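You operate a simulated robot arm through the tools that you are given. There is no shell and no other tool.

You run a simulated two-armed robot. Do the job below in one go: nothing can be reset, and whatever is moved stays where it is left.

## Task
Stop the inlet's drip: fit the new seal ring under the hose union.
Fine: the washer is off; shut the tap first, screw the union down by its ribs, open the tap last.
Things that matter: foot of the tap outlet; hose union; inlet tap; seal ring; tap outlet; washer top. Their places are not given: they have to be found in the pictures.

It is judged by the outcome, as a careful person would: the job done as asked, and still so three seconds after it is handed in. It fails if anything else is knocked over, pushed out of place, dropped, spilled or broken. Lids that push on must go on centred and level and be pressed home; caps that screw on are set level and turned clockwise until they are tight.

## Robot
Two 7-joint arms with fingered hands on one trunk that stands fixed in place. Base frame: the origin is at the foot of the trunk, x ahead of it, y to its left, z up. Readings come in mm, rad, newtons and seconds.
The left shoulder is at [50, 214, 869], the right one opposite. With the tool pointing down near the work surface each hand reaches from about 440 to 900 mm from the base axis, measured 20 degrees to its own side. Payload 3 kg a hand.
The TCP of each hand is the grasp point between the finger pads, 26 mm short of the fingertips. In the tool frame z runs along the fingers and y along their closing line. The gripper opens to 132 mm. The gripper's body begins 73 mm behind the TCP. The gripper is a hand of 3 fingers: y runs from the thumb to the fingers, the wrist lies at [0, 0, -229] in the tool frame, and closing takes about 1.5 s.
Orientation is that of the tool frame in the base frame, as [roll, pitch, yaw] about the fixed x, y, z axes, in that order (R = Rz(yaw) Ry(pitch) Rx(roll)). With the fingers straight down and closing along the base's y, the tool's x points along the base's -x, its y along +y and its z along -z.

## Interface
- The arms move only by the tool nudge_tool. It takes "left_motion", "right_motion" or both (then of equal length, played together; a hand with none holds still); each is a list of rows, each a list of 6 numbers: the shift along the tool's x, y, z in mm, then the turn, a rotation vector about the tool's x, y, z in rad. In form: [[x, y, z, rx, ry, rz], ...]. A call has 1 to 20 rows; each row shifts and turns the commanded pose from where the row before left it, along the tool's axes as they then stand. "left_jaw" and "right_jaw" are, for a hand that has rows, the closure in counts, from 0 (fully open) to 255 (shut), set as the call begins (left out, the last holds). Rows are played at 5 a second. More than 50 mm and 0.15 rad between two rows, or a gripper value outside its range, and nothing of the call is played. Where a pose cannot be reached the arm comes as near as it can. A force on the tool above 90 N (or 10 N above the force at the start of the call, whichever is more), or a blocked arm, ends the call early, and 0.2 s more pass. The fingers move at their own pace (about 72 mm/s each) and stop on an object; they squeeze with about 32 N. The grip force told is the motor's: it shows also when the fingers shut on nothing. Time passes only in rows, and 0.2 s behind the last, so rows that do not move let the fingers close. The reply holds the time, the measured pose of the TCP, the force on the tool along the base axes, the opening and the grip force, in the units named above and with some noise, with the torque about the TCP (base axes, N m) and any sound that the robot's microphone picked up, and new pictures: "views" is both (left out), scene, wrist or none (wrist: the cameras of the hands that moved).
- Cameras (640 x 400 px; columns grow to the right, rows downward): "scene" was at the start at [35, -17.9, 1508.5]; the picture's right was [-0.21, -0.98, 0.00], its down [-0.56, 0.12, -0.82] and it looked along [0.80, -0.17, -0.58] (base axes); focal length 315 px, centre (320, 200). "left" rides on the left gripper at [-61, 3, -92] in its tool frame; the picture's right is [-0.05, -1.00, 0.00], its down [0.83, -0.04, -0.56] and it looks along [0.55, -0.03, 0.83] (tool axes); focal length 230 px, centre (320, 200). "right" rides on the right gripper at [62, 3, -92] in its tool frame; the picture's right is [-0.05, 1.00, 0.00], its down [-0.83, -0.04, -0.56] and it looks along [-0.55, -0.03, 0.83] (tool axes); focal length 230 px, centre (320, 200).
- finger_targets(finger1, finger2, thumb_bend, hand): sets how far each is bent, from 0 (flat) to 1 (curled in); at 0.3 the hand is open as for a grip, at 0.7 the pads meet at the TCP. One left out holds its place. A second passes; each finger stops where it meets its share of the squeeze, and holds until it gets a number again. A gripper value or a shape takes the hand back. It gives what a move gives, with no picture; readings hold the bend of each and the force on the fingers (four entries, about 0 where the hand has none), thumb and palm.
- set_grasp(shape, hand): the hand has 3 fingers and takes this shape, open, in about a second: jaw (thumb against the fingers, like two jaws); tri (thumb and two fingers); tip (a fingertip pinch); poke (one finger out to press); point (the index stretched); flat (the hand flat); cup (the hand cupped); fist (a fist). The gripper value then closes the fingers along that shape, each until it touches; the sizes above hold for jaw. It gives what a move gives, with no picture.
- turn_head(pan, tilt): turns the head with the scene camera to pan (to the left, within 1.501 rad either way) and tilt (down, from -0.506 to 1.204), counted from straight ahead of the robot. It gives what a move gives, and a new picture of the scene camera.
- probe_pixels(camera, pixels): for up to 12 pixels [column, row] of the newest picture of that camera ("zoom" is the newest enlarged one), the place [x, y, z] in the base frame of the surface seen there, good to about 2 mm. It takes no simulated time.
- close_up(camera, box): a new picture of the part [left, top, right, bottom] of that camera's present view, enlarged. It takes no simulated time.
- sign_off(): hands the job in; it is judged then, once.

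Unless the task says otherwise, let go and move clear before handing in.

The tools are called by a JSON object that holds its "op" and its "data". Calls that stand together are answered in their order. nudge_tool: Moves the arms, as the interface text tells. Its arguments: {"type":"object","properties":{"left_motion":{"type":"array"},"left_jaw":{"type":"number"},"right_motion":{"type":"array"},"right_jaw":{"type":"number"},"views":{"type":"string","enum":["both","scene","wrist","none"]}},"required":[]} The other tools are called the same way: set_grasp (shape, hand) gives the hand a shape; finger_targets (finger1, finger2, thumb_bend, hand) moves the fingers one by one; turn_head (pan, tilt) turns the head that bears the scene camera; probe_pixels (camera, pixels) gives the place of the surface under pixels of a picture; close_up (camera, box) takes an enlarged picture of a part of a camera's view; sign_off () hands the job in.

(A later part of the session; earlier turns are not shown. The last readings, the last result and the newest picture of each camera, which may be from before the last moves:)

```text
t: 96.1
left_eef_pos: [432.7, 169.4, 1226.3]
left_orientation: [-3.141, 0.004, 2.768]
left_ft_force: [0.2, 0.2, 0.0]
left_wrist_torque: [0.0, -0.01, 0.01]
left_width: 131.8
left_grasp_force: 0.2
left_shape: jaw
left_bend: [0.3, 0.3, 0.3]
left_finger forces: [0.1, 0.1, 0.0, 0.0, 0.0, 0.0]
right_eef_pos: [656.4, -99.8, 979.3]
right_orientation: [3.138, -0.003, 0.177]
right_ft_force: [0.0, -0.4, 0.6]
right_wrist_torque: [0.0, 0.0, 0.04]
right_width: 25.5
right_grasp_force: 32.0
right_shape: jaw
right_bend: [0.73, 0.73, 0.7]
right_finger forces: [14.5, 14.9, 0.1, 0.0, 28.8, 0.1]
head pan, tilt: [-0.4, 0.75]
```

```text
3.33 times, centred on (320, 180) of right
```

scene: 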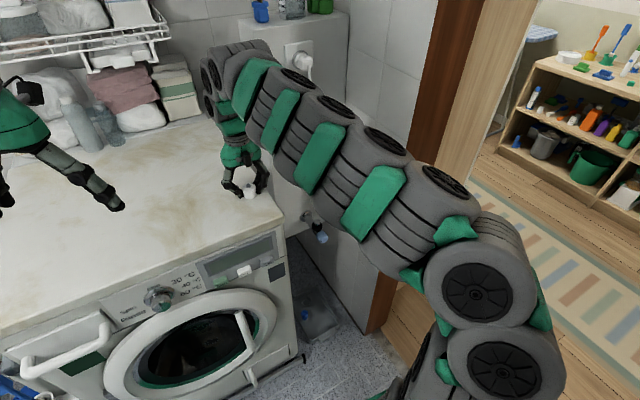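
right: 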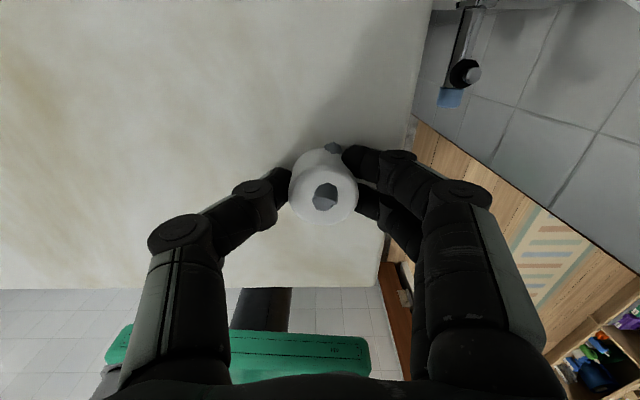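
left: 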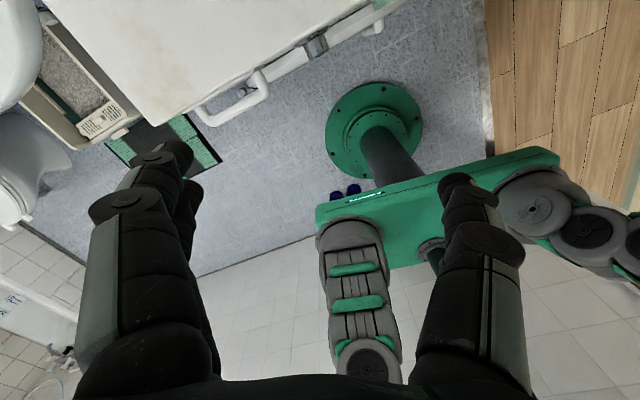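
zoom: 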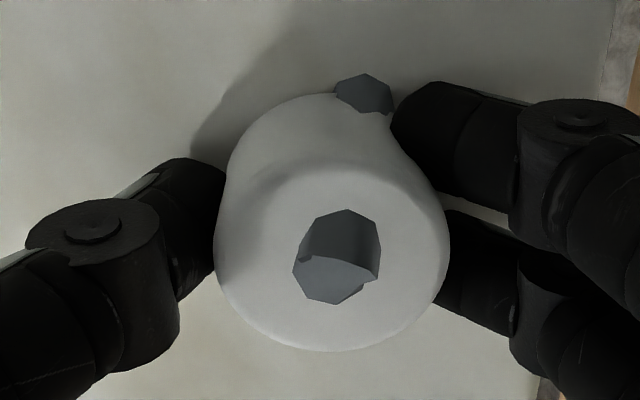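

The union is gripped. Lifting and retracing the path: over to (630,-268), down the gap, then forward below the hook.

{"op": "nudge_tool", "data": {"right_motion": [[0, 0, -10, 0, 0, 0], [0, 0, -20, 0, 0, 0], [0, 0, -20, 0, 0, 0], [-14, 39, 0, 0, 0, 0], [-14, 39, 0, 0, 0, 0], [-14, 39, 0, 0, 0, 0], [-14, 39, 0, 0, 0, 0]]}}

```text
t: 97.7
left_eef_pos: [432.8, 170.1, 1226.6]
left_orientation: [3.141, 0.004, 2.768]
left_ft_force: [0.3, 0.8, -0.5]
left_wrist_torque: [-0.04, 0.0, -0.01]
left_width: 131.9
left_grasp_force: 0.0
left_shape: jaw
left_bend: [0.3, 0.3, 0.3]
left_finger forces: [0.0, 0.0, 0.1, 0.0, 0.0, 0.1]
right_eef_pos: [623.6, -262.9, 1031.0]
right_orientation: [3.14, -0.004, 0.177]
right_ft_force: [0.7, -0.1, 0.2]
right_wrist_torque: [0.02, 0.0, -0.02]
right_width: 25.3
right_grasp_force: 32.1
right_shape: jaw
right_bend: [0.73, 0.73, 0.7]
right_finger forces: [16.0, 16.1, 0.0, 0.0, 28.8, 0.0]
head pan, tilt: [-0.4, 0.75]
```

scene: 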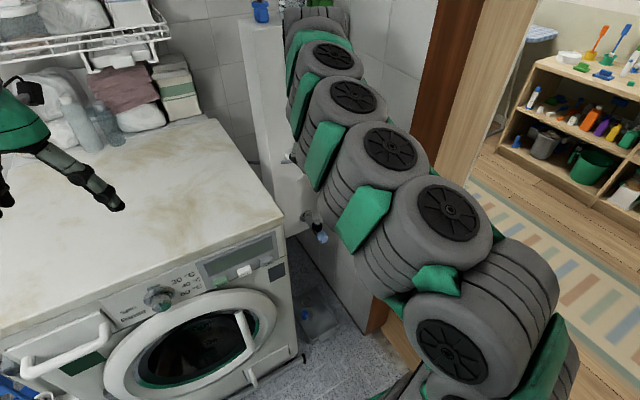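
right: 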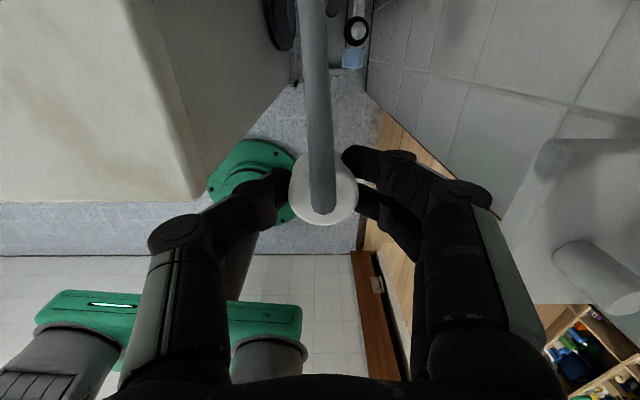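

Descending in the gap to z≈758.

{"op": "nudge_tool", "data": {"right_motion": [[0, 0, 39, 0, 0, 0], [0, 0, 39, 0, 0, 0], [0, 0, 39, 0, 0, 0], [0, 0, 39, 0, 0, 0], [0, 0, 39, 0, 0, 0], [0, 0, 39, 0, 0, 0], [0, 0, 39, 0, 0, 0]]}}

```text
t: 99.3
left_eef_pos: [432.6, 170.0, 1225.4]
left_orientation: [-3.141, 0.003, 2.767]
left_ft_force: [-0.3, -0.5, -0.1]
left_wrist_torque: [0.0, -0.01, -0.01]
left_width: 132.0
left_grasp_force: 0.0
left_shape: jaw
left_bend: [0.3, 0.3, 0.3]
left_finger forces: [0.1, 0.0, 0.0, 0.1, 0.0, 0.0]
right_eef_pos: [630.8, -263.6, 756.9]
right_orientation: [3.139, -0.003, 0.178]
right_ft_force: [-1.1, 0.3, -0.4]
right_wrist_torque: [0.01, 0.02, 0.02]
right_width: 25.1
right_grasp_force: 32.0
right_shape: jaw
right_bend: [0.73, 0.73, 0.7]
right_finger forces: [16.8, 16.9, 0.1, 0.0, 28.8, 0.0]
head pan, tilt: [-0.4, 0.75]
```

scene: 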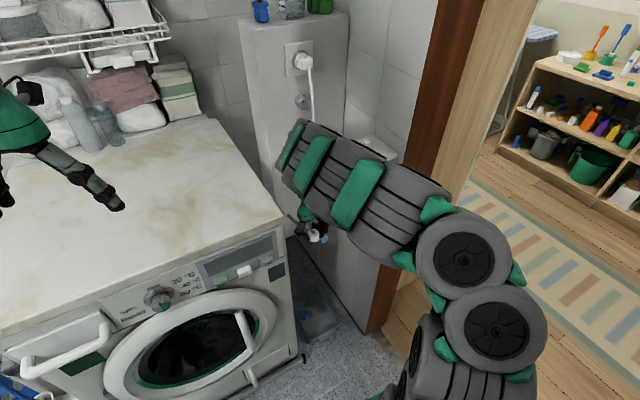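
right: 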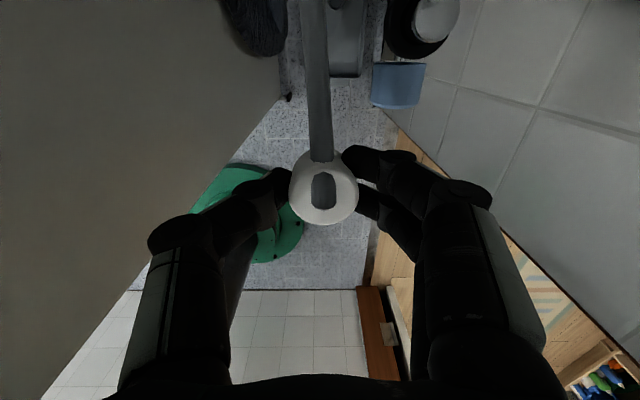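

Moving forward then right to bring the union over the outlet (TCP target ≈(710.7,-308.3)).

{"op": "nudge_tool", "data": {"right_motion": [[39.4, 7.1, 0, 0, 0, 0], [39.3, 7, 0, 0, 0, 0], [-4, 22, 0, 0, 0, 0], [-3.9, 22, 0, 0, 0, 0]]}}

{"op": "close_up", "data": {"camera": "scene", "box": [296, 196, 340, 240]}}

{"op": "close_up", "data": {"camera": "right", "box": [260, 120, 380, 240]}}

```text
t: 100.3
left_eef_pos: [432.8, 169.7, 1226.7]
left_orientation: [-3.141, 0.003, 2.768]
left_ft_force: [0.1, -0.3, -0.3]
left_wrist_torque: [0.0, -0.01, 0.0]
left_width: 131.7
left_grasp_force: 0.1
left_shape: jaw
left_bend: [0.3, 0.3, 0.3]
left_finger forces: [0.0, 0.1, 0.1, 0.1, 0.0, 0.0]
right_eef_pos: [707.3, -308.1, 758.0]
right_orientation: [3.138, -0.004, 0.176]
right_ft_force: [0.3, 0.2, -0.4]
right_wrist_torque: [0.01, 0.0, -0.01]
right_width: 25.2
right_grasp_force: 32.2
right_shape: jaw
right_bend: [0.73, 0.73, 0.7]
right_finger forces: [16.8, 16.9, 0.1, 0.0, 28.7, 0.1]
head pan, tilt: [-0.4, 0.75]
```

scene: 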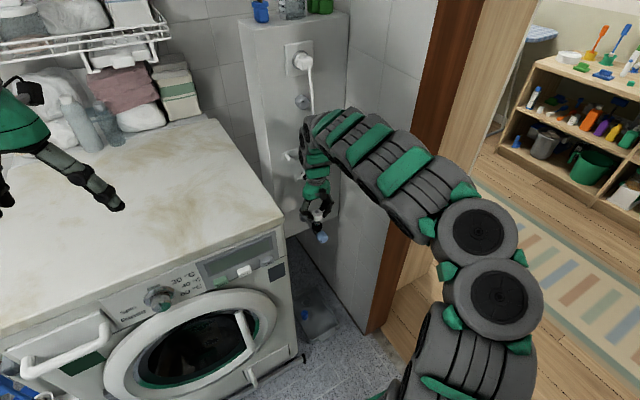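
right: 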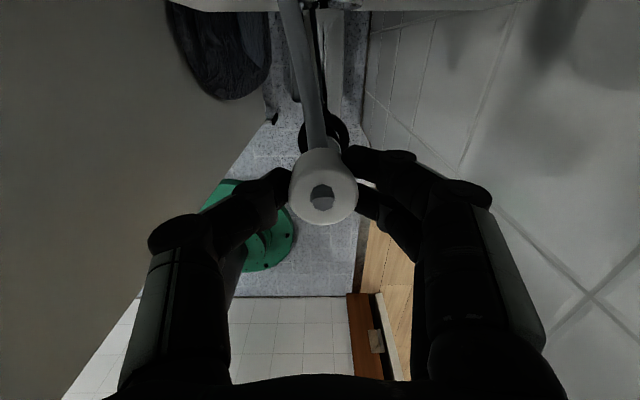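

```text
9.09 times, centred on (318, 218) of scene
```

zoom: 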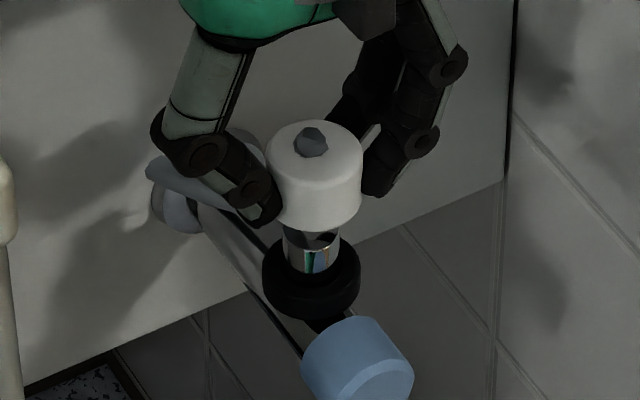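

```text
3.33 times, centred on (320, 180) of right
```

zoom: 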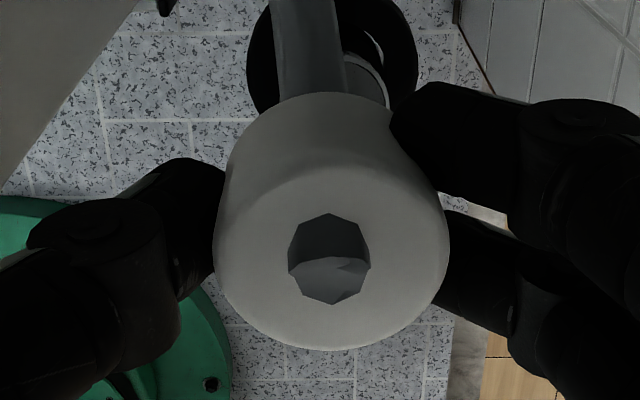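

The union is ~3.4 mm short in x (707.3 vs 710.7). I'll correct that and lower gently onto the outlet.

{"op": "nudge_tool", "data": {"right_motion": [[3.3, 0.8, 0, 0, 0, 0], [0, 0, 8, 0, 0, 0], [0, 0, 6, 0, 0, 0], [0, 0, 3, 0, 0, 0], [0, 0, 2, 0, 0, 0], [0, 0, 2, 0, 0, 0]], "views": "wrist"}}

{"op": "close_up", "data": {"camera": "scene", "box": [296, 196, 340, 240]}}

```text
t: 101.7
left_eef_pos: [433.3, 170.1, 1227.2]
left_orientation: [-3.141, 0.002, 2.768]
left_ft_force: [0.2, -0.1, 0.3]
left_wrist_torque: [-0.05, -0.01, -0.03]
left_width: 132.0
left_grasp_force: 0.1
left_shape: jaw
left_bend: [0.3, 0.3, 0.3]
left_finger forces: [0.0, 0.0, 0.0, 0.1, 0.0, 0.0]
right_eef_pos: [711.2, -308.1, 735.3]
right_orientation: [3.139, -0.006, 0.175]
right_ft_force: [7.3, -1.4, -0.6]
right_wrist_torque: [-0.13, -0.16, 0.02]
right_width: 25.1
right_grasp_force: 32.0
right_shape: jaw
right_bend: [0.73, 0.73, 0.7]
right_finger forces: [19.8, 16.8, 0.0, 0.0, 28.2, 0.1]
head pan, tilt: [-0.4, 0.75]
```

right: 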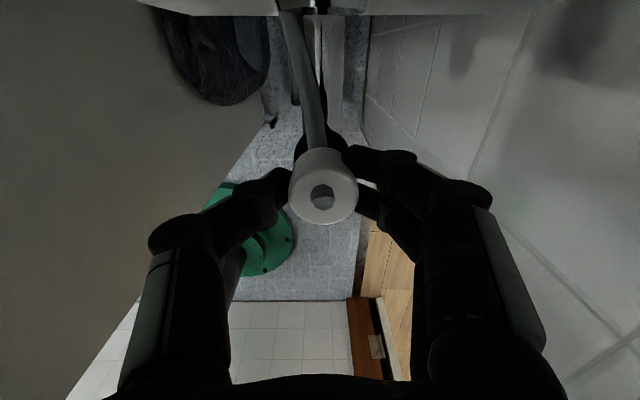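

```text
9.09 times, centred on (318, 218) of scene
```

zoom: 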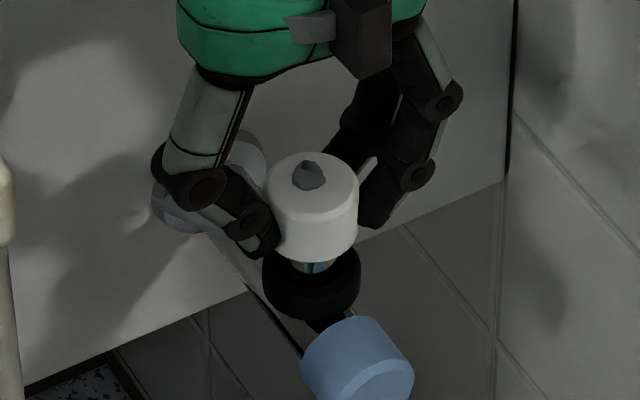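

The union is just starting over the outlet with +7 N in x. I'll shift +0.8 mm in x and lower 3 mm more.

{"op": "nudge_tool", "data": {"right_motion": [[0.8, 0, 0, 0, 0, 0], [0, 0, 1.5, 0, 0, 0], [0, 0, 1.5, 0, 0, 0]], "views": "none"}}

```text
t: 102.5
left_eef_pos: [433.5, 170.2, 1226.9]
left_orientation: [3.141, 0.003, 2.768]
left_ft_force: [0.5, -0.7, 0.7]
left_wrist_torque: [0.0, -0.01, 0.01]
left_width: 132.3
left_grasp_force: 0.0
left_shape: jaw
left_bend: [0.3, 0.3, 0.3]
left_finger forces: [0.0, 0.1, 0.0, 0.0, 0.1, 0.0]
right_eef_pos: [711.8, -308.3, 733.9]
right_orientation: [3.139, -0.002, 0.178]
right_ft_force: [8.3, -0.1, -1.0]
right_wrist_torque: [-0.08, -0.14, 0.03]
right_width: 25.2
right_grasp_force: 32.1
right_shape: jaw
right_bend: [0.73, 0.73, 0.7]
right_finger forces: [19.9, 16.0, 0.1, 0.0, 28.6, 0.0]
head pan, tilt: [-0.4, 0.75]
```

{"op": "nudge_tool", "data": {"right_motion": [[1.5, 0.3, 0, 0, 0, 0], [0, 0, 0, 0, 0, 0]], "views": "none"}}

```text
t: 103.1
left_eef_pos: [432.3, 169.2, 1226.3]
left_orientation: [3.141, 0.006, 2.768]
left_ft_force: [-1.0, -0.5, 0.4]
left_wrist_torque: [-0.01, 0.01, 0.02]
left_width: 131.9
left_grasp_force: 0.0
left_shape: jaw
left_bend: [0.3, 0.3, 0.3]
left_finger forces: [0.0, 0.0, 0.0, 0.0, 0.0, 0.1]
right_eef_pos: [712.1, -308.8, 733.4]
right_orientation: [3.138, -0.002, 0.177]
right_ft_force: [-3.7, 3.9, 0.0]
right_wrist_torque: [0.04, 0.07, 0.01]
right_width: 25.0
right_grasp_force: 32.1
right_shape: jaw
right_bend: [0.73, 0.73, 0.7]
right_finger forces: [16.2, 17.2, 0.0, 0.0, 32.8, 0.0]
head pan, tilt: [-0.4, 0.75]
```

The union is now centred within about 0.5 mm. I'm starting the clockwise turn with a gentle descent.

{"op": "nudge_tool", "data": {"right_motion": [[-0.4, -0.1, 1, 0, 0, 0], [0, 0, 0.4, 0, 0, 0.14], [0, 0, 0.4, 0, 0, 0.14], [0, 0, 0.4, 0, 0, 0.14], [0, 0, 0.4, 0, 0, 0.14]], "views": "wrist"}}

{"op": "close_up", "data": {"camera": "scene", "box": [296, 196, 340, 240]}}

```text
t: 104.3
left_eef_pos: [433.1, 170.2, 1227.3]
left_orientation: [-3.14, 0.004, 2.767]
left_ft_force: [0.2, -0.6, 0.0]
left_wrist_torque: [-0.02, -0.03, -0.04]
left_width: 131.8
left_grasp_force: 0.0
left_shape: jaw
left_bend: [0.3, 0.3, 0.3]
left_finger forces: [0.1, 0.1, 0.0, 0.0, 0.0, 0.0]
right_eef_pos: [712.9, -310.1, 729.1]
right_orientation: [3.139, -0.005, -0.387]
right_ft_force: [-7.2, -1.4, 13.6]
right_wrist_torque: [-0.14, 0.22, 0.02]
right_width: 25.7
right_grasp_force: 32.2
right_shape: jaw
right_bend: [0.73, 0.73, 0.7]
right_finger forces: [19.8, 21.9, 0.0, 0.0, 31.6, 0.1]
head pan, tilt: [-0.4, 0.75]
```

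right: 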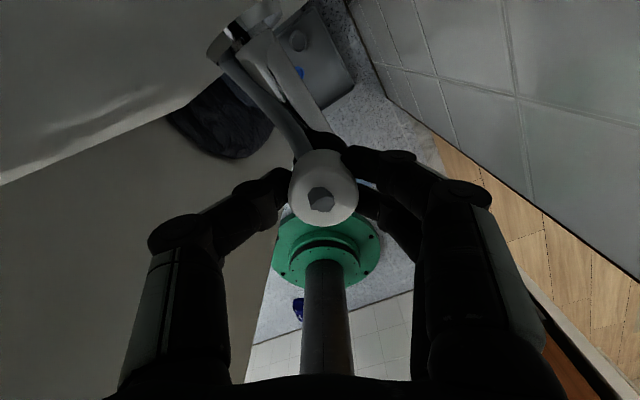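

```text
9.09 times, centred on (318, 218) of scene
```

zoom: 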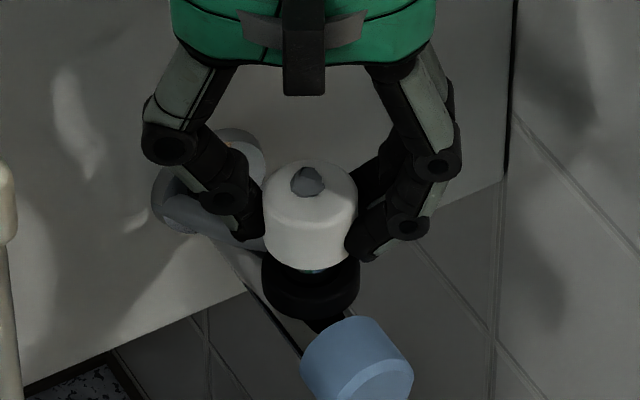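

Thread contact is felt (13.6 N). Continuing clockwise with modest downward feed.

{"op": "nudge_tool", "data": {"right_motion": [[-0.5, 0.2, 0.2, 0, 0, 0.14], [0, 0, 0.3, 0, 0, 0.14], [0, 0, 0.3, 0, 0, 0.14], [0, 0, 0.3, 0, 0, 0.14], [0, 0, 0.3, 0, 0, 0.14], [0, 0, 0.3, 0, 0, 0.14], [0, 0, 0.3, 0, 0, 0.14]], "views": "wrist"}}

{"op": "close_up", "data": {"camera": "scene", "box": [296, 196, 340, 240]}}

```text
t: 105.9
left_eef_pos: [433.5, 168.7, 1226.4]
left_orientation: [-3.141, 0.002, 2.768]
left_ft_force: [0.6, -0.3, -0.6]
left_wrist_torque: [0.01, 0.02, -0.04]
left_width: 132.0
left_grasp_force: 0.0
left_shape: jaw
left_bend: [0.3, 0.3, 0.3]
left_finger forces: [0.0, 0.0, 0.0, 0.0, 0.0, 0.1]
right_eef_pos: [712.3, -310.2, 728.8]
right_orientation: [-3.139, -0.004, -1.367]
right_ft_force: [7.6, -24.0, -10.7]
right_wrist_torque: [-0.46, -0.08, -0.01]
right_width: 25.3
right_grasp_force: 31.7
right_shape: jaw
right_bend: [0.73, 0.73, 0.7]
right_finger forces: [23.0, 13.4, 0.0, 0.0, 30.5, 0.1]
head pan, tilt: [-0.4, 0.75]
```

right: 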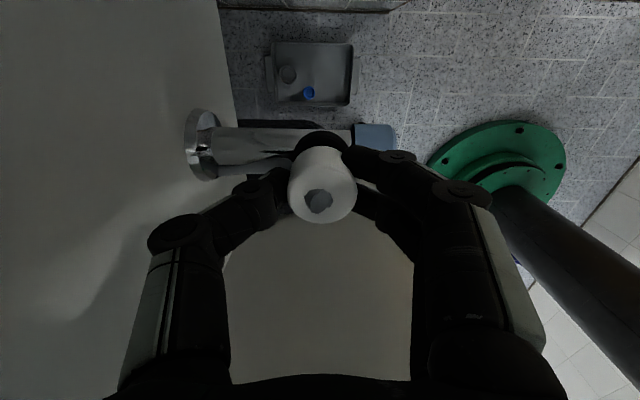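

```text
9.09 times, centred on (318, 218) of scene
```

zoom: 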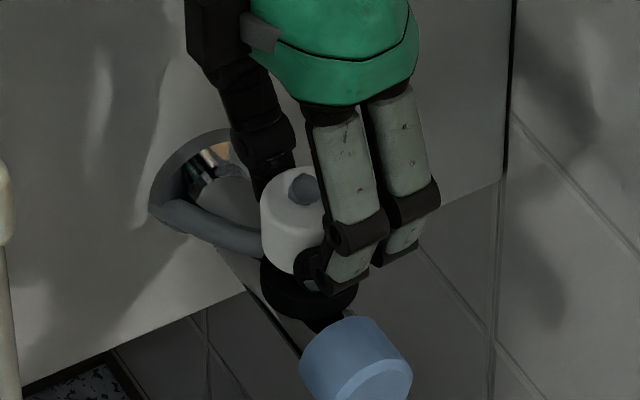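

The union is threading down (it now pulls the hand at -10.7 N). I'll correct the offset, since the union centre orbits the TCP slightly, and continue turning about the union's own axis.

{"op": "nudge_tool", "data": {"right_motion": [[1.0, 0.7, 0.6, 0, 0, 0], [1.0, 0.7, 0.6, 0, 0, 0]], "views": "none"}}

{"op": "nudge_tool", "data": {"right_motion": [[0.12, 0.38, 0.5, 0, 0, 0.14], [0.12, 0.38, 0.5, 0, 0, 0.14], [0.12, 0.38, 0.5, 0, 0, 0.14], [0.12, 0.38, 0.5, 0, 0, 0.14], [0.12, 0.38, 0.5, 0, 0, 0.14]], "views": "wrist"}}

```text
t: 106.5
left_eef_pos: [433.0, 169.7, 1225.5]
left_orientation: [-3.141, 0.002, 2.768]
left_ft_force: [0.5, -0.3, 1.0]
left_wrist_torque: [-0.02, 0.01, -0.04]
left_width: 131.9
left_grasp_force: 0.1
left_shape: jaw
left_bend: [0.3, 0.3, 0.3]
left_finger forces: [0.1, 0.0, 0.0, 0.0, 0.1, 0.1]
right_eef_pos: [711.8, -311.3, 728.2]
right_orientation: [-3.137, -0.003, -1.361]
right_ft_force: [3.4, -16.1, 1.5]
right_wrist_torque: [-0.35, 0.01, 0.02]
right_width: 25.4
right_grasp_force: 31.8
right_shape: jaw
right_bend: [0.73, 0.73, 0.7]
right_finger forces: [22.2, 16.1, 0.0, 0.0, 30.9, 0.0]
head pan, tilt: [-0.4, 0.75]
```

```text
t: 107.7
left_eef_pos: [435.0, 169.7, 1225.9]
left_orientation: [-3.14, 0.004, 2.769]
left_ft_force: [-0.4, -0.8, -0.1]
left_wrist_torque: [0.04, 0.01, 0.0]
left_width: 132.0
left_grasp_force: 0.1
left_shape: jaw
left_bend: [0.3, 0.3, 0.3]
left_finger forces: [0.0, 0.1, 0.1, 0.0, 0.0, 0.0]
right_eef_pos: [708.9, -311.1, 724.9]
right_orientation: [-3.134, 0.0, -2.065]
right_ft_force: [6.2, -7.1, 3.9]
right_wrist_torque: [-0.13, -0.09, -0.04]
right_width: 25.2
right_grasp_force: 31.7
right_shape: jaw
right_bend: [0.73, 0.73, 0.7]
right_finger forces: [17.3, 16.0, 0.1, 0.0, 36.2, 0.1]
head pan, tilt: [-0.4, 0.75]
```

right: 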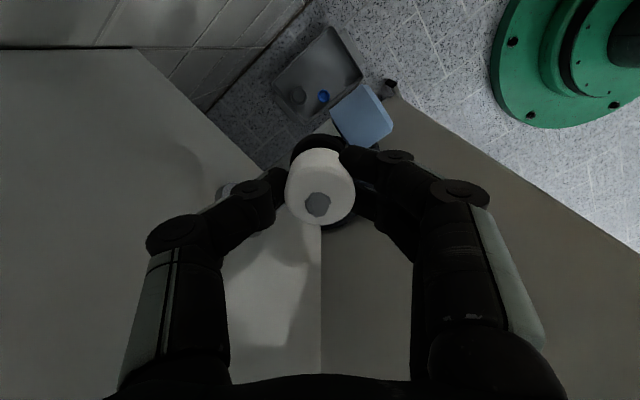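

Forces are small and the thread is feeding well. Continuing clockwise.

{"op": "nudge_tool", "data": {"right_motion": [[0.4, -0.6, 0.5, 0, 0, 0.14], [0.12, 0.3, 0.5, 0, 0, 0.14], [0.12, 0.3, 0.5, 0, 0, 0.14], [0.12, 0.3, 0.5, 0, 0, 0.14], [0.12, 0.3, 0.5, 0, 0, 0.14]], "views": "wrist"}}

{"op": "close_up", "data": {"camera": "scene", "box": [296, 196, 340, 240]}}

```text
t: 108.9
left_eef_pos: [434.3, 170.2, 1225.3]
left_orientation: [3.141, 0.002, 2.769]
left_ft_force: [0.4, -0.9, 0.0]
left_wrist_torque: [0.03, 0.0, 0.01]
left_width: 131.7
left_grasp_force: 0.0
left_shape: jaw
left_bend: [0.3, 0.3, 0.3]
left_finger forces: [0.0, 0.0, 0.0, 0.0, 0.1, 0.1]
right_eef_pos: [709.7, -311.2, 723.2]
right_orientation: [-3.136, 0.005, -2.765]
right_ft_force: [13.6, -0.5, 4.6]
right_wrist_torque: [0.01, -0.23, -0.02]
right_width: 25.5
right_grasp_force: 31.8
right_shape: jaw
right_bend: [0.73, 0.73, 0.7]
right_finger forces: [15.1, 20.6, 0.0, 0.0, 34.8, 0.1]
head pan, tilt: [-0.4, 0.75]
```

right: 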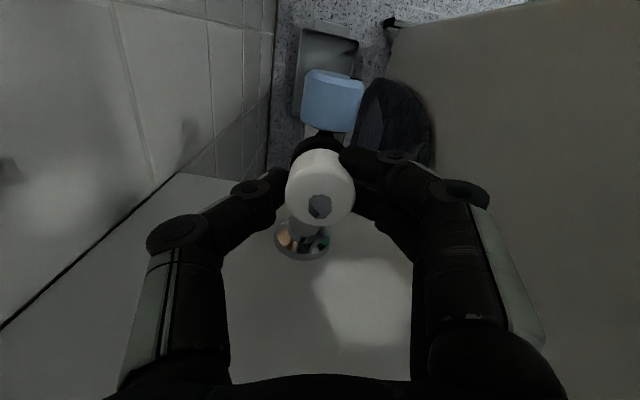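

```text
9.09 times, centred on (318, 218) of scene
```

zoom: 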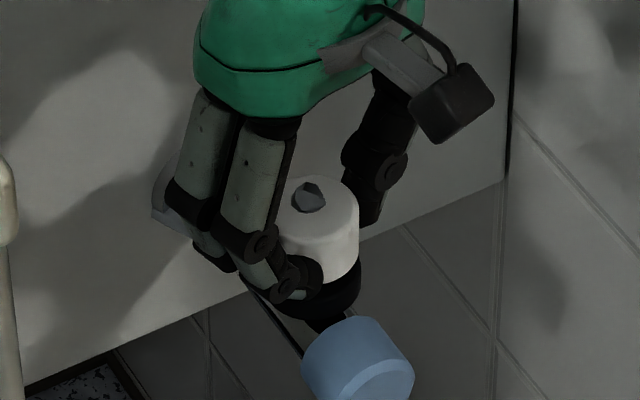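

{"op": "nudge_tool", "data": {"right_motion": [[-1.0, -0.3, 0.5, 0, 0, 0.14], [0.0, 0.3, 0.5, 0, 0, 0.14], [0.0, 0.3, 0.5, 0, 0, 0.14], [0.0, 0.3, 0.5, 0, 0, 0.14], [0.0, 0.3, 0.5, 0, 0, 0.14]], "views": "wrist"}}

{"op": "close_up", "data": {"camera": "scene", "box": [296, 196, 340, 240]}}

```text
t: 110.1
left_eef_pos: [433.8, 169.4, 1226.5]
left_orientation: [-3.14, 0.004, 2.767]
left_ft_force: [-0.2, -0.2, 0.7]
left_wrist_torque: [0.01, -0.05, 0.01]
left_width: 132.0
left_grasp_force: 0.0
left_shape: jaw
left_bend: [0.3, 0.3, 0.3]
left_finger forces: [0.1, 0.0, 0.0, 0.1, 0.1, 0.0]
right_eef_pos: [708.8, -309.1, 720.5]
right_orientation: [-3.141, 0.005, 2.817]
right_ft_force: [3.6, -2.8, 2.9]
right_wrist_torque: [-0.02, -0.04, 0.0]
right_width: 25.3
right_grasp_force: 32.6
right_shape: jaw
right_bend: [0.73, 0.73, 0.7]
right_finger forces: [17.9, 19.6, 0.0, 0.1, 32.4, 0.0]
head pan, tilt: [-0.4, 0.75]
```

right: 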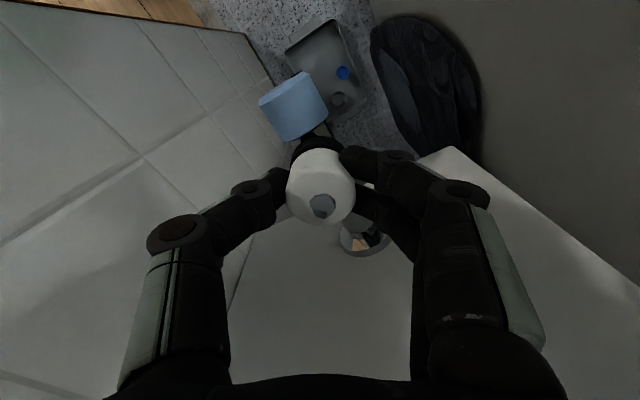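

```text
9.09 times, centred on (318, 218) of scene
```

zoom: 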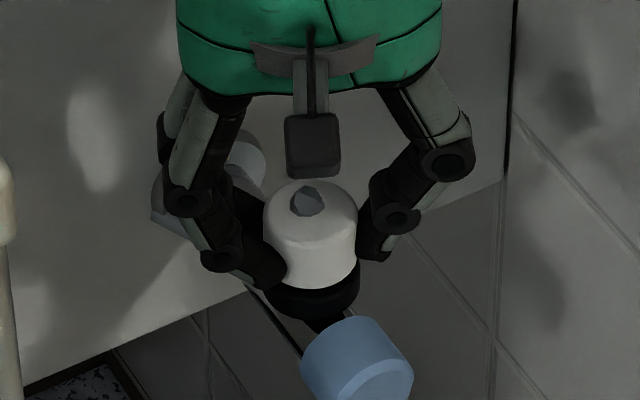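

The union is nearly down on the ring (bottom ≈691 vs ring 689). Continuing until it tightens.

{"op": "nudge_tool", "data": {"right_motion": [[0, 0.2, 0.5, 0, 0, 0.14], [0.0, 0.3, 0.4, 0, 0, 0.14], [0.0, 0.3, 0.3, 0, 0, 0.14], [0.0, 0.3, 0.2, 0, 0, 0.14]], "views": "wrist"}}

```text
t: 111.1
left_eef_pos: [434.5, 170.4, 1226.9]
left_orientation: [3.141, 0.004, 2.769]
left_ft_force: [0.2, 0.2, -0.2]
left_wrist_torque: [-0.01, 0.04, 0.0]
left_width: 132.0
left_grasp_force: 0.1
left_shape: jaw
left_bend: [0.3, 0.3, 0.3]
left_finger forces: [0.0, 0.0, 0.0, 0.0, 0.0, 0.1]
right_eef_pos: [709.6, -309.2, 719.4]
right_orientation: [-3.141, 0.005, 2.259]
right_ft_force: [-3.2, -2.8, -3.0]
right_wrist_torque: [-0.03, 0.07, 0.0]
right_width: 25.3
right_grasp_force: 32.1
right_shape: jaw
right_bend: [0.73, 0.73, 0.7]
right_finger forces: [17.6, 18.0, 0.0, 0.0, 33.1, 0.1]
head pan, tilt: [-0.4, 0.75]
```

right: 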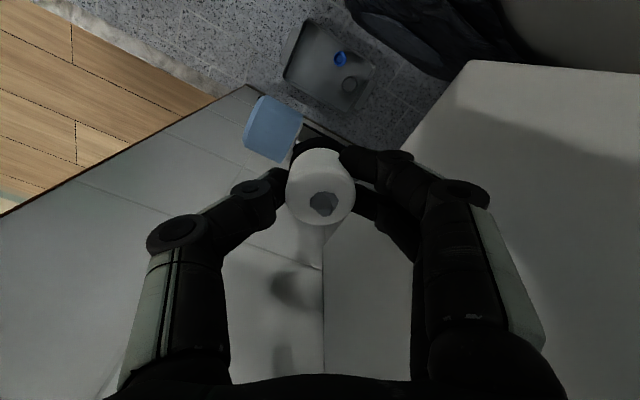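

{"op": "nudge_tool", "data": {"right_motion": [[0, 0.2, 0.6, 0, 0, 0.13], [0.0, 0.3, 0.4, 0, 0, 0.13], [0.0, 0.3, 0.3, 0, 0, 0.13]], "views": "wrist"}}

{"op": "close_up", "data": {"camera": "scene", "box": [296, 196, 340, 240]}}

```text
t: 111.9
left_eef_pos: [432.9, 170.4, 1226.5]
left_orientation: [-3.141, 0.003, 2.767]
left_ft_force: [-0.4, -0.3, -0.1]
left_wrist_torque: [-0.02, -0.01, -0.02]
left_width: 132.1
left_grasp_force: 0.1
left_shape: jaw
left_bend: [0.3, 0.3, 0.3]
left_finger forces: [0.0, 0.1, 0.1, 0.0, 0.1, 0.1]
right_eef_pos: [709.7, -308.1, 717.2]
right_orientation: [3.139, 0.003, 1.869]
right_ft_force: [-7.6, 2.0, 5.0]
right_wrist_torque: [0.03, 0.18, -0.01]
right_width: 24.9
right_grasp_force: 31.8
right_shape: jaw
right_bend: [0.73, 0.73, 0.7]
right_finger forces: [18.2, 16.3, 0.0, 0.1, 35.4, 0.1]
head pan, tilt: [-0.4, 0.75]
```

right: 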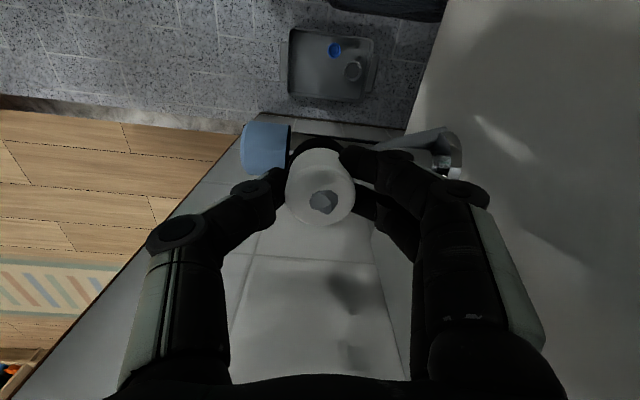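

```text
9.09 times, centred on (318, 218) of scene
```

zoom: 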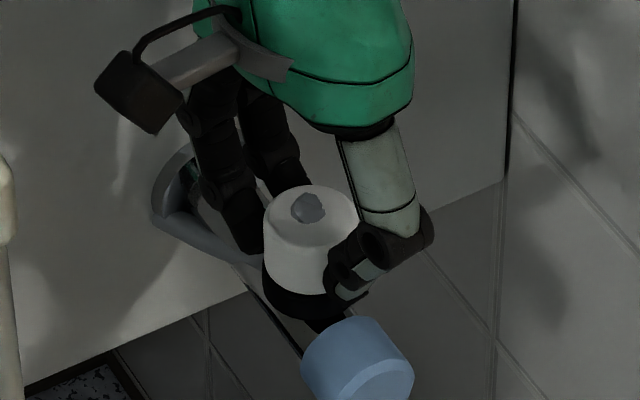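

No tightening torque yet. Continuing a little further in this grasp.

{"op": "nudge_tool", "data": {"right_motion": [[0, 0.2, 0.3, 0, 0, 0.13], [0.0, 0.2, 0.3, 0, 0, 0.13], [0.0, 0.2, 0.3, 0, 0, 0.13]], "views": "wrist"}}

```text
t: 112.7
left_eef_pos: [431.5, 173.0, 1226.7]
left_orientation: [-3.14, 0.001, 2.771]
left_ft_force: [-0.6, 1.0, 0.9]
left_wrist_torque: [-0.03, 0.0, 0.0]
left_width: 131.7
left_grasp_force: 0.0
left_shape: jaw
left_bend: [0.3, 0.3, 0.3]
left_finger forces: [0.0, 0.1, 0.1, 0.0, 0.0, 0.0]
right_eef_pos: [704.8, -309.2, 717.7]
right_orientation: [3.128, -0.01, 1.496]
right_ft_force: [23.9, 42.1, -4.3]
right_wrist_torque: [0.84, -0.7, 1.51]
right_width: 24.7
right_grasp_force: 32.4
right_shape: jaw
right_bend: [0.72, 0.72, 0.7]
right_finger forces: [56.5, 17.4, 0.1, 0.0, 20.8, 0.0]
right hand out of reach, approached as far as the arm can: row 3
head pan, tilt: [-0.4, 0.75]
```

right: 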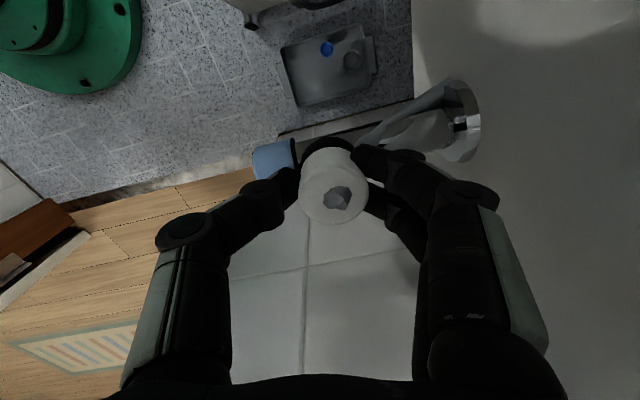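

The joint limit is reached, with 1.5 N·m resisting about z, so the union may be tight. I'll release, lift off and inspect.

{"op": "nudge_tool", "data": {"right_motion": [[0, 0, 0, 0, 0, 0], [0, 0, 0, 0, 0, 0], [0, 0, 0, 0, 0, 0], [0, 0, 0, 0, 0, 0], [0, 0, 0, 0, 0, 0], [0, 0, -20, 0, 0, 0], [0, 0, -20, 0, 0, 0]], "right_jaw": 0}}

{"op": "close_up", "data": {"camera": "scene", "box": [296, 196, 340, 240]}}

{"op": "close_up", "data": {"camera": "right", "box": [260, 100, 400, 220]}}

```text
t: 114.3
left_eef_pos: [432.8, 171.5, 1226.1]
left_orientation: [-3.141, 0.003, 2.766]
left_ft_force: [0.2, -0.2, 0.5]
left_wrist_torque: [0.02, 0.01, 0.0]
left_width: 131.7
left_grasp_force: 0.0
left_shape: jaw
left_bend: [0.3, 0.3, 0.3]
left_finger forces: [0.1, 0.0, 0.0, 0.0, 0.0, 0.0]
right_eef_pos: [701.0, -316.9, 757.0]
right_orientation: [3.134, -0.004, 1.485]
right_ft_force: [1.1, 0.4, -0.9]
right_wrist_torque: [-0.01, 0.01, -0.03]
right_width: 132.1
right_grasp_force: 0.0
right_shape: jaw
right_bend: [0.3, 0.3, 0.3]
right_finger forces: [0.0, 0.0, 0.0, 0.1, 0.0, 0.0]
head pan, tilt: [-0.4, 0.75]
```

scene: 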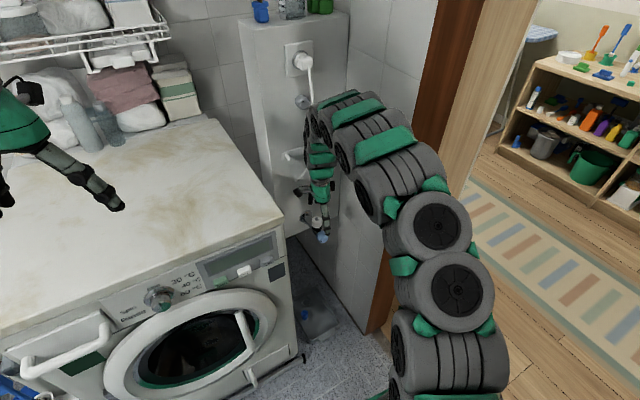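
right: 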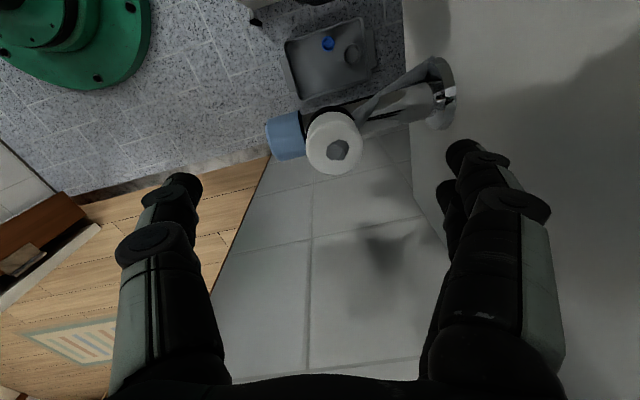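

```text
9.09 times, centred on (318, 218) of scene
```

zoom: 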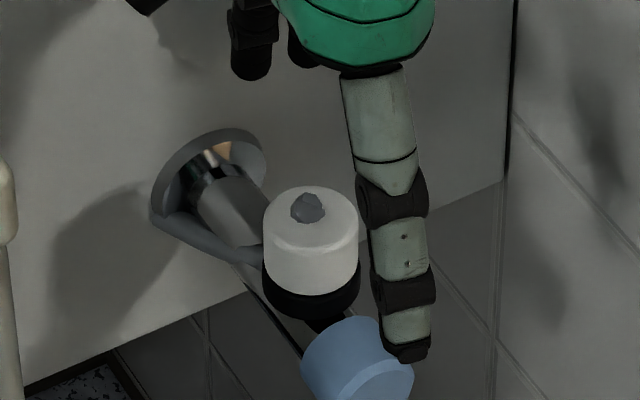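

```text
3.33 times, centred on (330, 160) of right
```

zoom: 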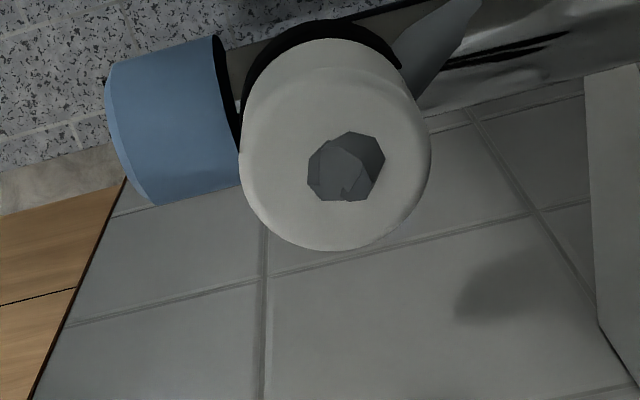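

The union sits flush on the ring. I'll measure its height and level, then regrip with fresh wrist range to tighten firmly.

{"op": "probe_pixels", "data": {"camera": "zoom", "pixels": [[260, 150], [410, 150], [335, 90], [335, 220], [290, 200], [390, 200], [335, 55], [300, 40]]}}

{"op": "nudge_tool", "data": {"right_motion": [[0, 0, 0, 0, 0, -0.145], [0, 0, 0, 0, 0, -0.145], [0, 0, 0, 0, 0, -0.145], [0, 0, 0, 0, 0, -0.145], [0, 0, 0, 0, 0, -0.145], [0, 0, 0, 0, 0, -0.145], [0, 0, 0, 0, 0, -0.145], [0, 0, 0, 0, 0, -0.145], [0, 0, 0, 0, 0, -0.145], [0, 0, 0, 0, 0, -0.145], [0, 0, 0, 0, 0, -0.145], [0, 0, 0, 0, 0, -0.145], [0, 0, 0, 0, 0, -0.145], [0, 0, 0, 0, 0, -0.145], [0, 0, 0, 0, 0, -0.145]], "views": "wrist"}}

```text
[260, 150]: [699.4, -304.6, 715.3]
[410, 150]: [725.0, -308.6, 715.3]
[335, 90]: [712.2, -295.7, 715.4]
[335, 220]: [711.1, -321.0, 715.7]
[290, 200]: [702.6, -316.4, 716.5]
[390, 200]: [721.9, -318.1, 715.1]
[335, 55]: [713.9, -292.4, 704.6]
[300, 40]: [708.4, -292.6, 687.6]
```

```text
t: 117.5
left_eef_pos: [432.9, 169.5, 1226.6]
left_orientation: [-3.14, 0.006, 2.768]
left_ft_force: [-0.4, -1.1, 0.4]
left_wrist_torque: [-0.01, -0.02, 0.0]
left_width: 132.1
left_grasp_force: 0.0
left_shape: jaw
left_bend: [0.3, 0.3, 0.3]
left_finger forces: [0.0, 0.1, 0.1, 0.0, 0.0, 0.0]
right_eef_pos: [700.5, -315.3, 756.6]
right_orientation: [-3.136, 0.002, -2.624]
right_ft_force: [0.2, -0.3, 0.5]
right_wrist_torque: [-0.01, 0.01, 0.01]
right_width: 131.8
right_grasp_force: 0.1
right_shape: jaw
right_bend: [0.3, 0.3, 0.3]
right_finger forces: [0.0, 0.0, 0.0, 0.0, 0.0, 0.0]
head pan, tilt: [-0.4, 0.75]
```

right: 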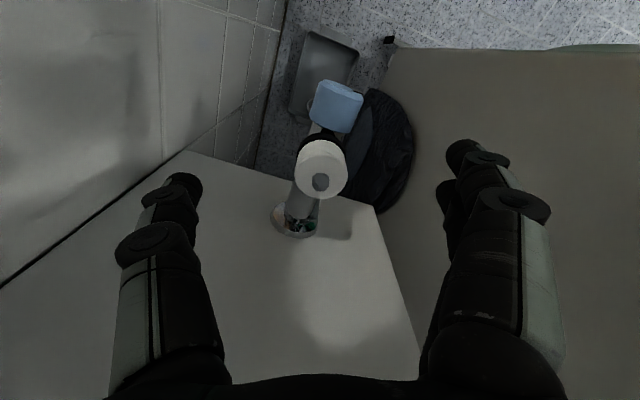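

The union top is level at ~715.5, the original seated height. Regripping for the final tightening.

{"op": "nudge_tool", "data": {"right_motion": [[-10.7, -1.3, 0, 0, 0, 0], [0, 0, 20, 0, 0, 0], [0, 0, 18, 0, 0, 0]], "views": "wrist"}}

{"op": "nudge_tool", "data": {"right_motion": [[0, 0, 0, 0, 0, 0], [0, 0, 0, 0, 0, 0], [0, 0, 0, 0, 0, 0], [0, 0, 0, 0, 0, 0], [0, 0, 0, 0, 0, 0], [0, 0, 0, 0, 0, 0], [0, 0, 0, 0, 0, 0], [0, 0, 0, 0, 0, 0]], "right_jaw": 255, "views": "wrist"}}

```text
t: 118.3
left_eef_pos: [433.5, 170.0, 1226.4]
left_orientation: [3.141, 0.004, 2.767]
left_ft_force: [0.5, 0.1, -0.8]
left_wrist_torque: [0.04, 0.02, -0.01]
left_width: 131.8
left_grasp_force: 0.0
left_shape: jaw
left_bend: [0.3, 0.3, 0.3]
left_finger forces: [0.1, 0.1, 0.0, 0.0, 0.1, 0.0]
right_eef_pos: [711.2, -313.1, 718.6]
right_orientation: [-3.136, 0.002, -2.627]
right_ft_force: [0.2, -0.1, 0.3]
right_wrist_torque: [-0.01, 0.02, 0.0]
right_width: 131.7
right_grasp_force: 0.0
right_shape: jaw
right_bend: [0.3, 0.3, 0.3]
right_finger forces: [0.0, 0.0, 0.1, 0.1, 0.0, 0.1]
head pan, tilt: [-0.4, 0.75]
```

right: 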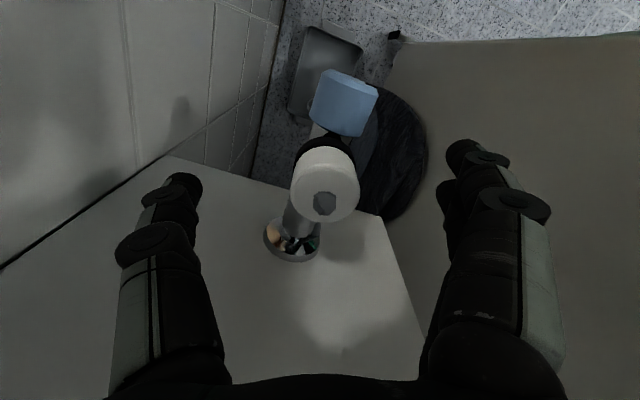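

```text
t: 120.1
left_eef_pos: [431.5, 170.0, 1226.3]
left_orientation: [-3.141, 0.002, 2.77]
left_ft_force: [-0.3, 0.3, -0.1]
left_wrist_torque: [-0.05, 0.01, -0.03]
left_width: 131.8
left_grasp_force: 0.0
left_shape: jaw
left_bend: [0.3, 0.3, 0.3]
left_finger forces: [0.0, 0.1, 0.0, 0.0, 0.0, 0.0]
right_eef_pos: [710.5, -313.7, 719.3]
right_orientation: [-3.136, 0.003, -2.627]
right_ft_force: [0.4, 0.4, -4.1]
right_wrist_torque: [0.01, -0.01, 0.02]
right_width: 25.3
right_grasp_force: 31.6
right_shape: jaw
right_bend: [0.73, 0.73, 0.7]
right_finger forces: [14.7, 14.8, 0.0, 0.0, 28.6, 0.0]
head pan, tilt: [-0.4, 0.75]
```

right: 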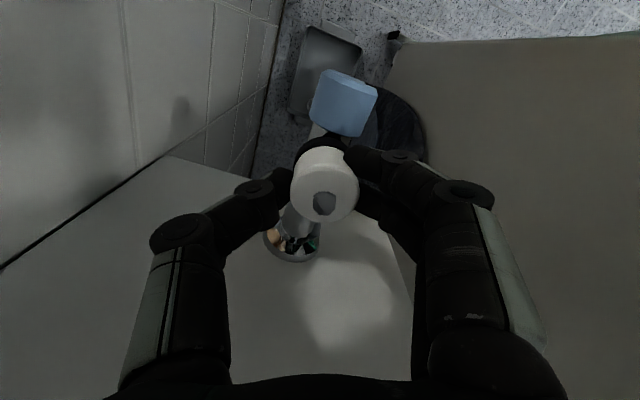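

Gripped with balanced forces. Turning clockwise to test tightness.

{"op": "nudge_tool", "data": {"right_motion": [[0.5, 0.17, 0, 0, 0, 0.14], [0.5, 0.17, 0, 0, 0, 0.14], [0.5, 0.17, 0, 0, 0, 0.14]], "views": "wrist"}}

```text
t: 120.9
left_eef_pos: [433.4, 169.3, 1225.9]
left_orientation: [-3.141, 0.004, 2.765]
left_ft_force: [-0.3, 1.3, -0.2]
left_wrist_torque: [0.0, 0.0, 0.0]
left_width: 131.9
left_grasp_force: 0.1
left_shape: jaw
left_bend: [0.3, 0.3, 0.3]
left_finger forces: [0.0, 0.1, 0.1, 0.0, 0.0, 0.1]
right_eef_pos: [706.6, -312.6, 719.5]
right_orientation: [-3.139, 0.0, -3.05]
right_ft_force: [-29.6, -3.4, 2.7]
right_wrist_torque: [0.05, 0.64, 1.04]
right_width: 24.1
right_grasp_force: 31.9
right_shape: jaw
right_bend: [0.73, 0.73, 0.7]
right_finger forces: [41.1, 15.7, 0.0, 0.1, 24.6, 0.0]
head pan, tilt: [-0.4, 0.75]
```

right: 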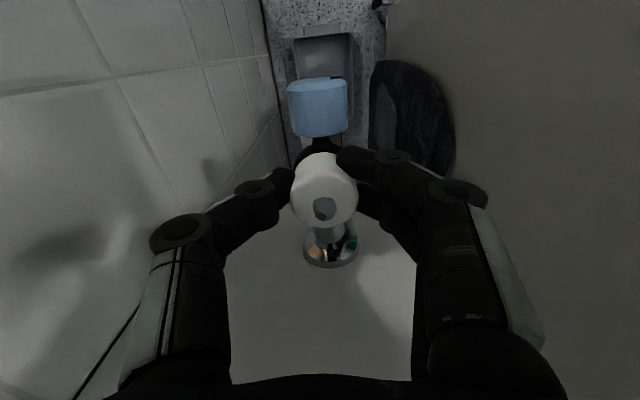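

Resistance rose to about 1 N·m, so the union is tight. I'll recentre slightly and give one last firm turn.

{"op": "nudge_tool", "data": {"right_motion": [[-2, 0, 0, 0, 0, 0.05], [0, 0, 0, 0, 0, 0.1], [0, 0, 0, 0, 0, 0.1]], "views": "wrist"}}

```text
t: 121.5
left_eef_pos: [432.8, 170.5, 1227.0]
left_orientation: [-3.14, 0.003, 2.769]
left_ft_force: [-0.9, 0.1, -0.2]
left_wrist_torque: [-0.01, 0.01, 0.01]
left_width: 132.2
left_grasp_force: 0.0
left_shape: jaw
left_bend: [0.3, 0.3, 0.3]
left_finger forces: [0.0, 0.0, 0.0, 0.1, 0.0, 0.1]
right_eef_pos: [705.1, -311.6, 717.5]
right_orientation: [-3.137, -0.014, 3.077]
right_ft_force: [-32.4, -3.0, 23.2]
right_wrist_torque: [0.27, 0.66, 1.28]
right_width: 25.5
right_grasp_force: 31.7
right_shape: jaw
right_bend: [0.74, 0.74, 0.71]
right_finger forces: [44.6, 17.7, 0.0, 0.0, 33.1, 0.0]
head pan, tilt: [-0.4, 0.75]
stopped in row 3 (right hand): the force on the tool passed its limit at 96 N (the readings are from after the stop); the commanded pose is now the measured one
```

right: 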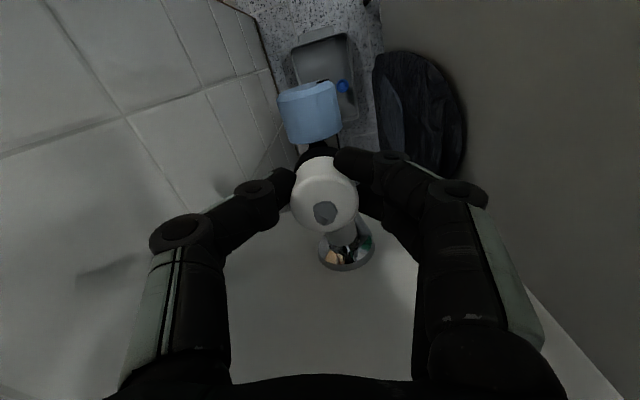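

The union is tight: 1.3 N·m and the force limit tripped. Releasing and lifting off to inspect.

{"op": "nudge_tool", "data": {"right_motion": [[0, 0, 0, 0, 0, 0], [0, 0, 0, 0, 0, 0], [0, 0, 0, 0, 0, 0], [0, 0, 0, 0, 0, 0], [0, 0, 0, 0, 0, 0], [0, 0, -20, 0, 0, 0], [0, 0, -25, 0, 0, 0]], "right_jaw": 0}}

{"op": "close_up", "data": {"camera": "right", "box": [260, 60, 400, 200]}}

{"op": "close_up", "data": {"camera": "scene", "box": [296, 200, 340, 244]}}

```text
t: 123.1
left_eef_pos: [433.5, 169.6, 1226.5]
left_orientation: [3.14, 0.003, 2.766]
left_ft_force: [-0.2, -0.4, 0.4]
left_wrist_torque: [-0.01, -0.04, -0.03]
left_width: 132.2
left_grasp_force: 0.0
left_shape: jaw
left_bend: [0.3, 0.3, 0.3]
left_finger forces: [0.0, 0.0, 0.1, 0.0, 0.0, 0.0]
right_eef_pos: [707.1, -311.5, 764.1]
right_orientation: [-3.139, -0.01, 3.077]
right_ft_force: [0.0, 0.3, -0.6]
right_wrist_torque: [0.03, 0.01, -0.02]
right_width: 131.9
right_grasp_force: 0.0
right_shape: jaw
right_bend: [0.3, 0.3, 0.3]
right_finger forces: [0.0, 0.0, 0.0, 0.0, 0.0, 0.1]
head pan, tilt: [-0.4, 0.75]
```

scene: 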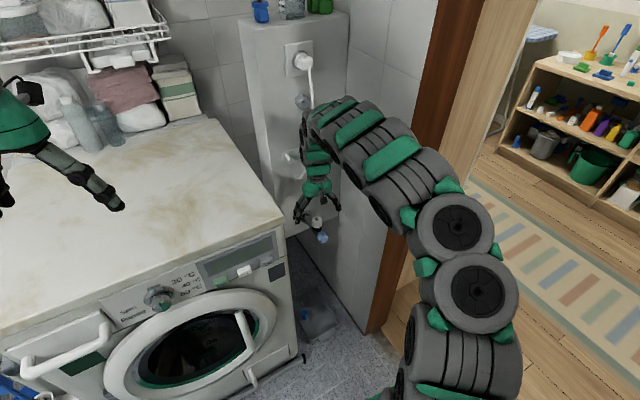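
right: 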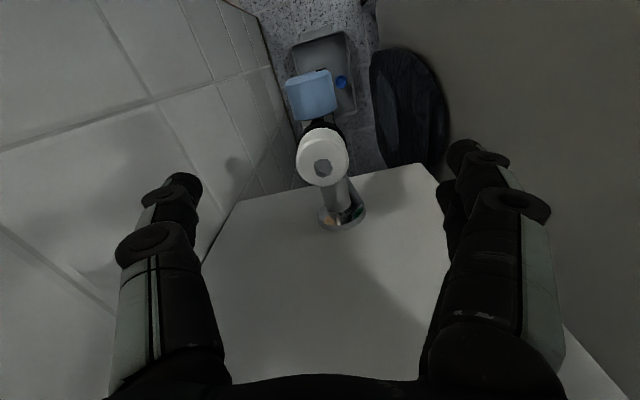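

```text
2.86 times, centred on (330, 130) of right
```

zoom: 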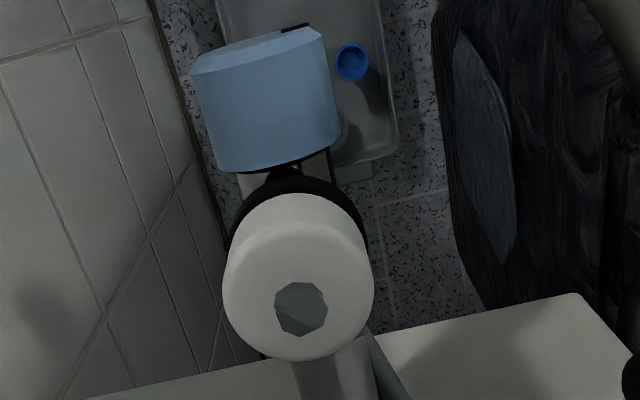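

```text
9.09 times, centred on (318, 222) of scene
```

zoom: 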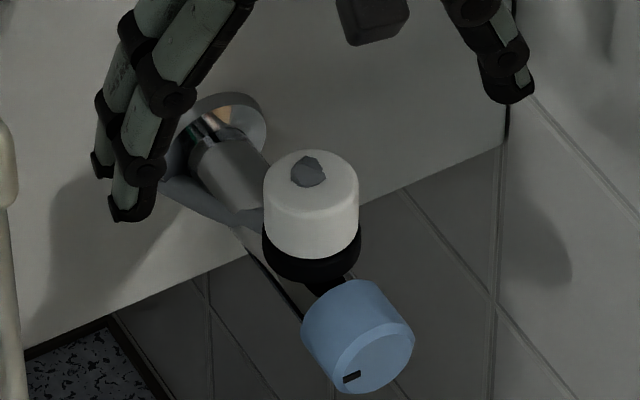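

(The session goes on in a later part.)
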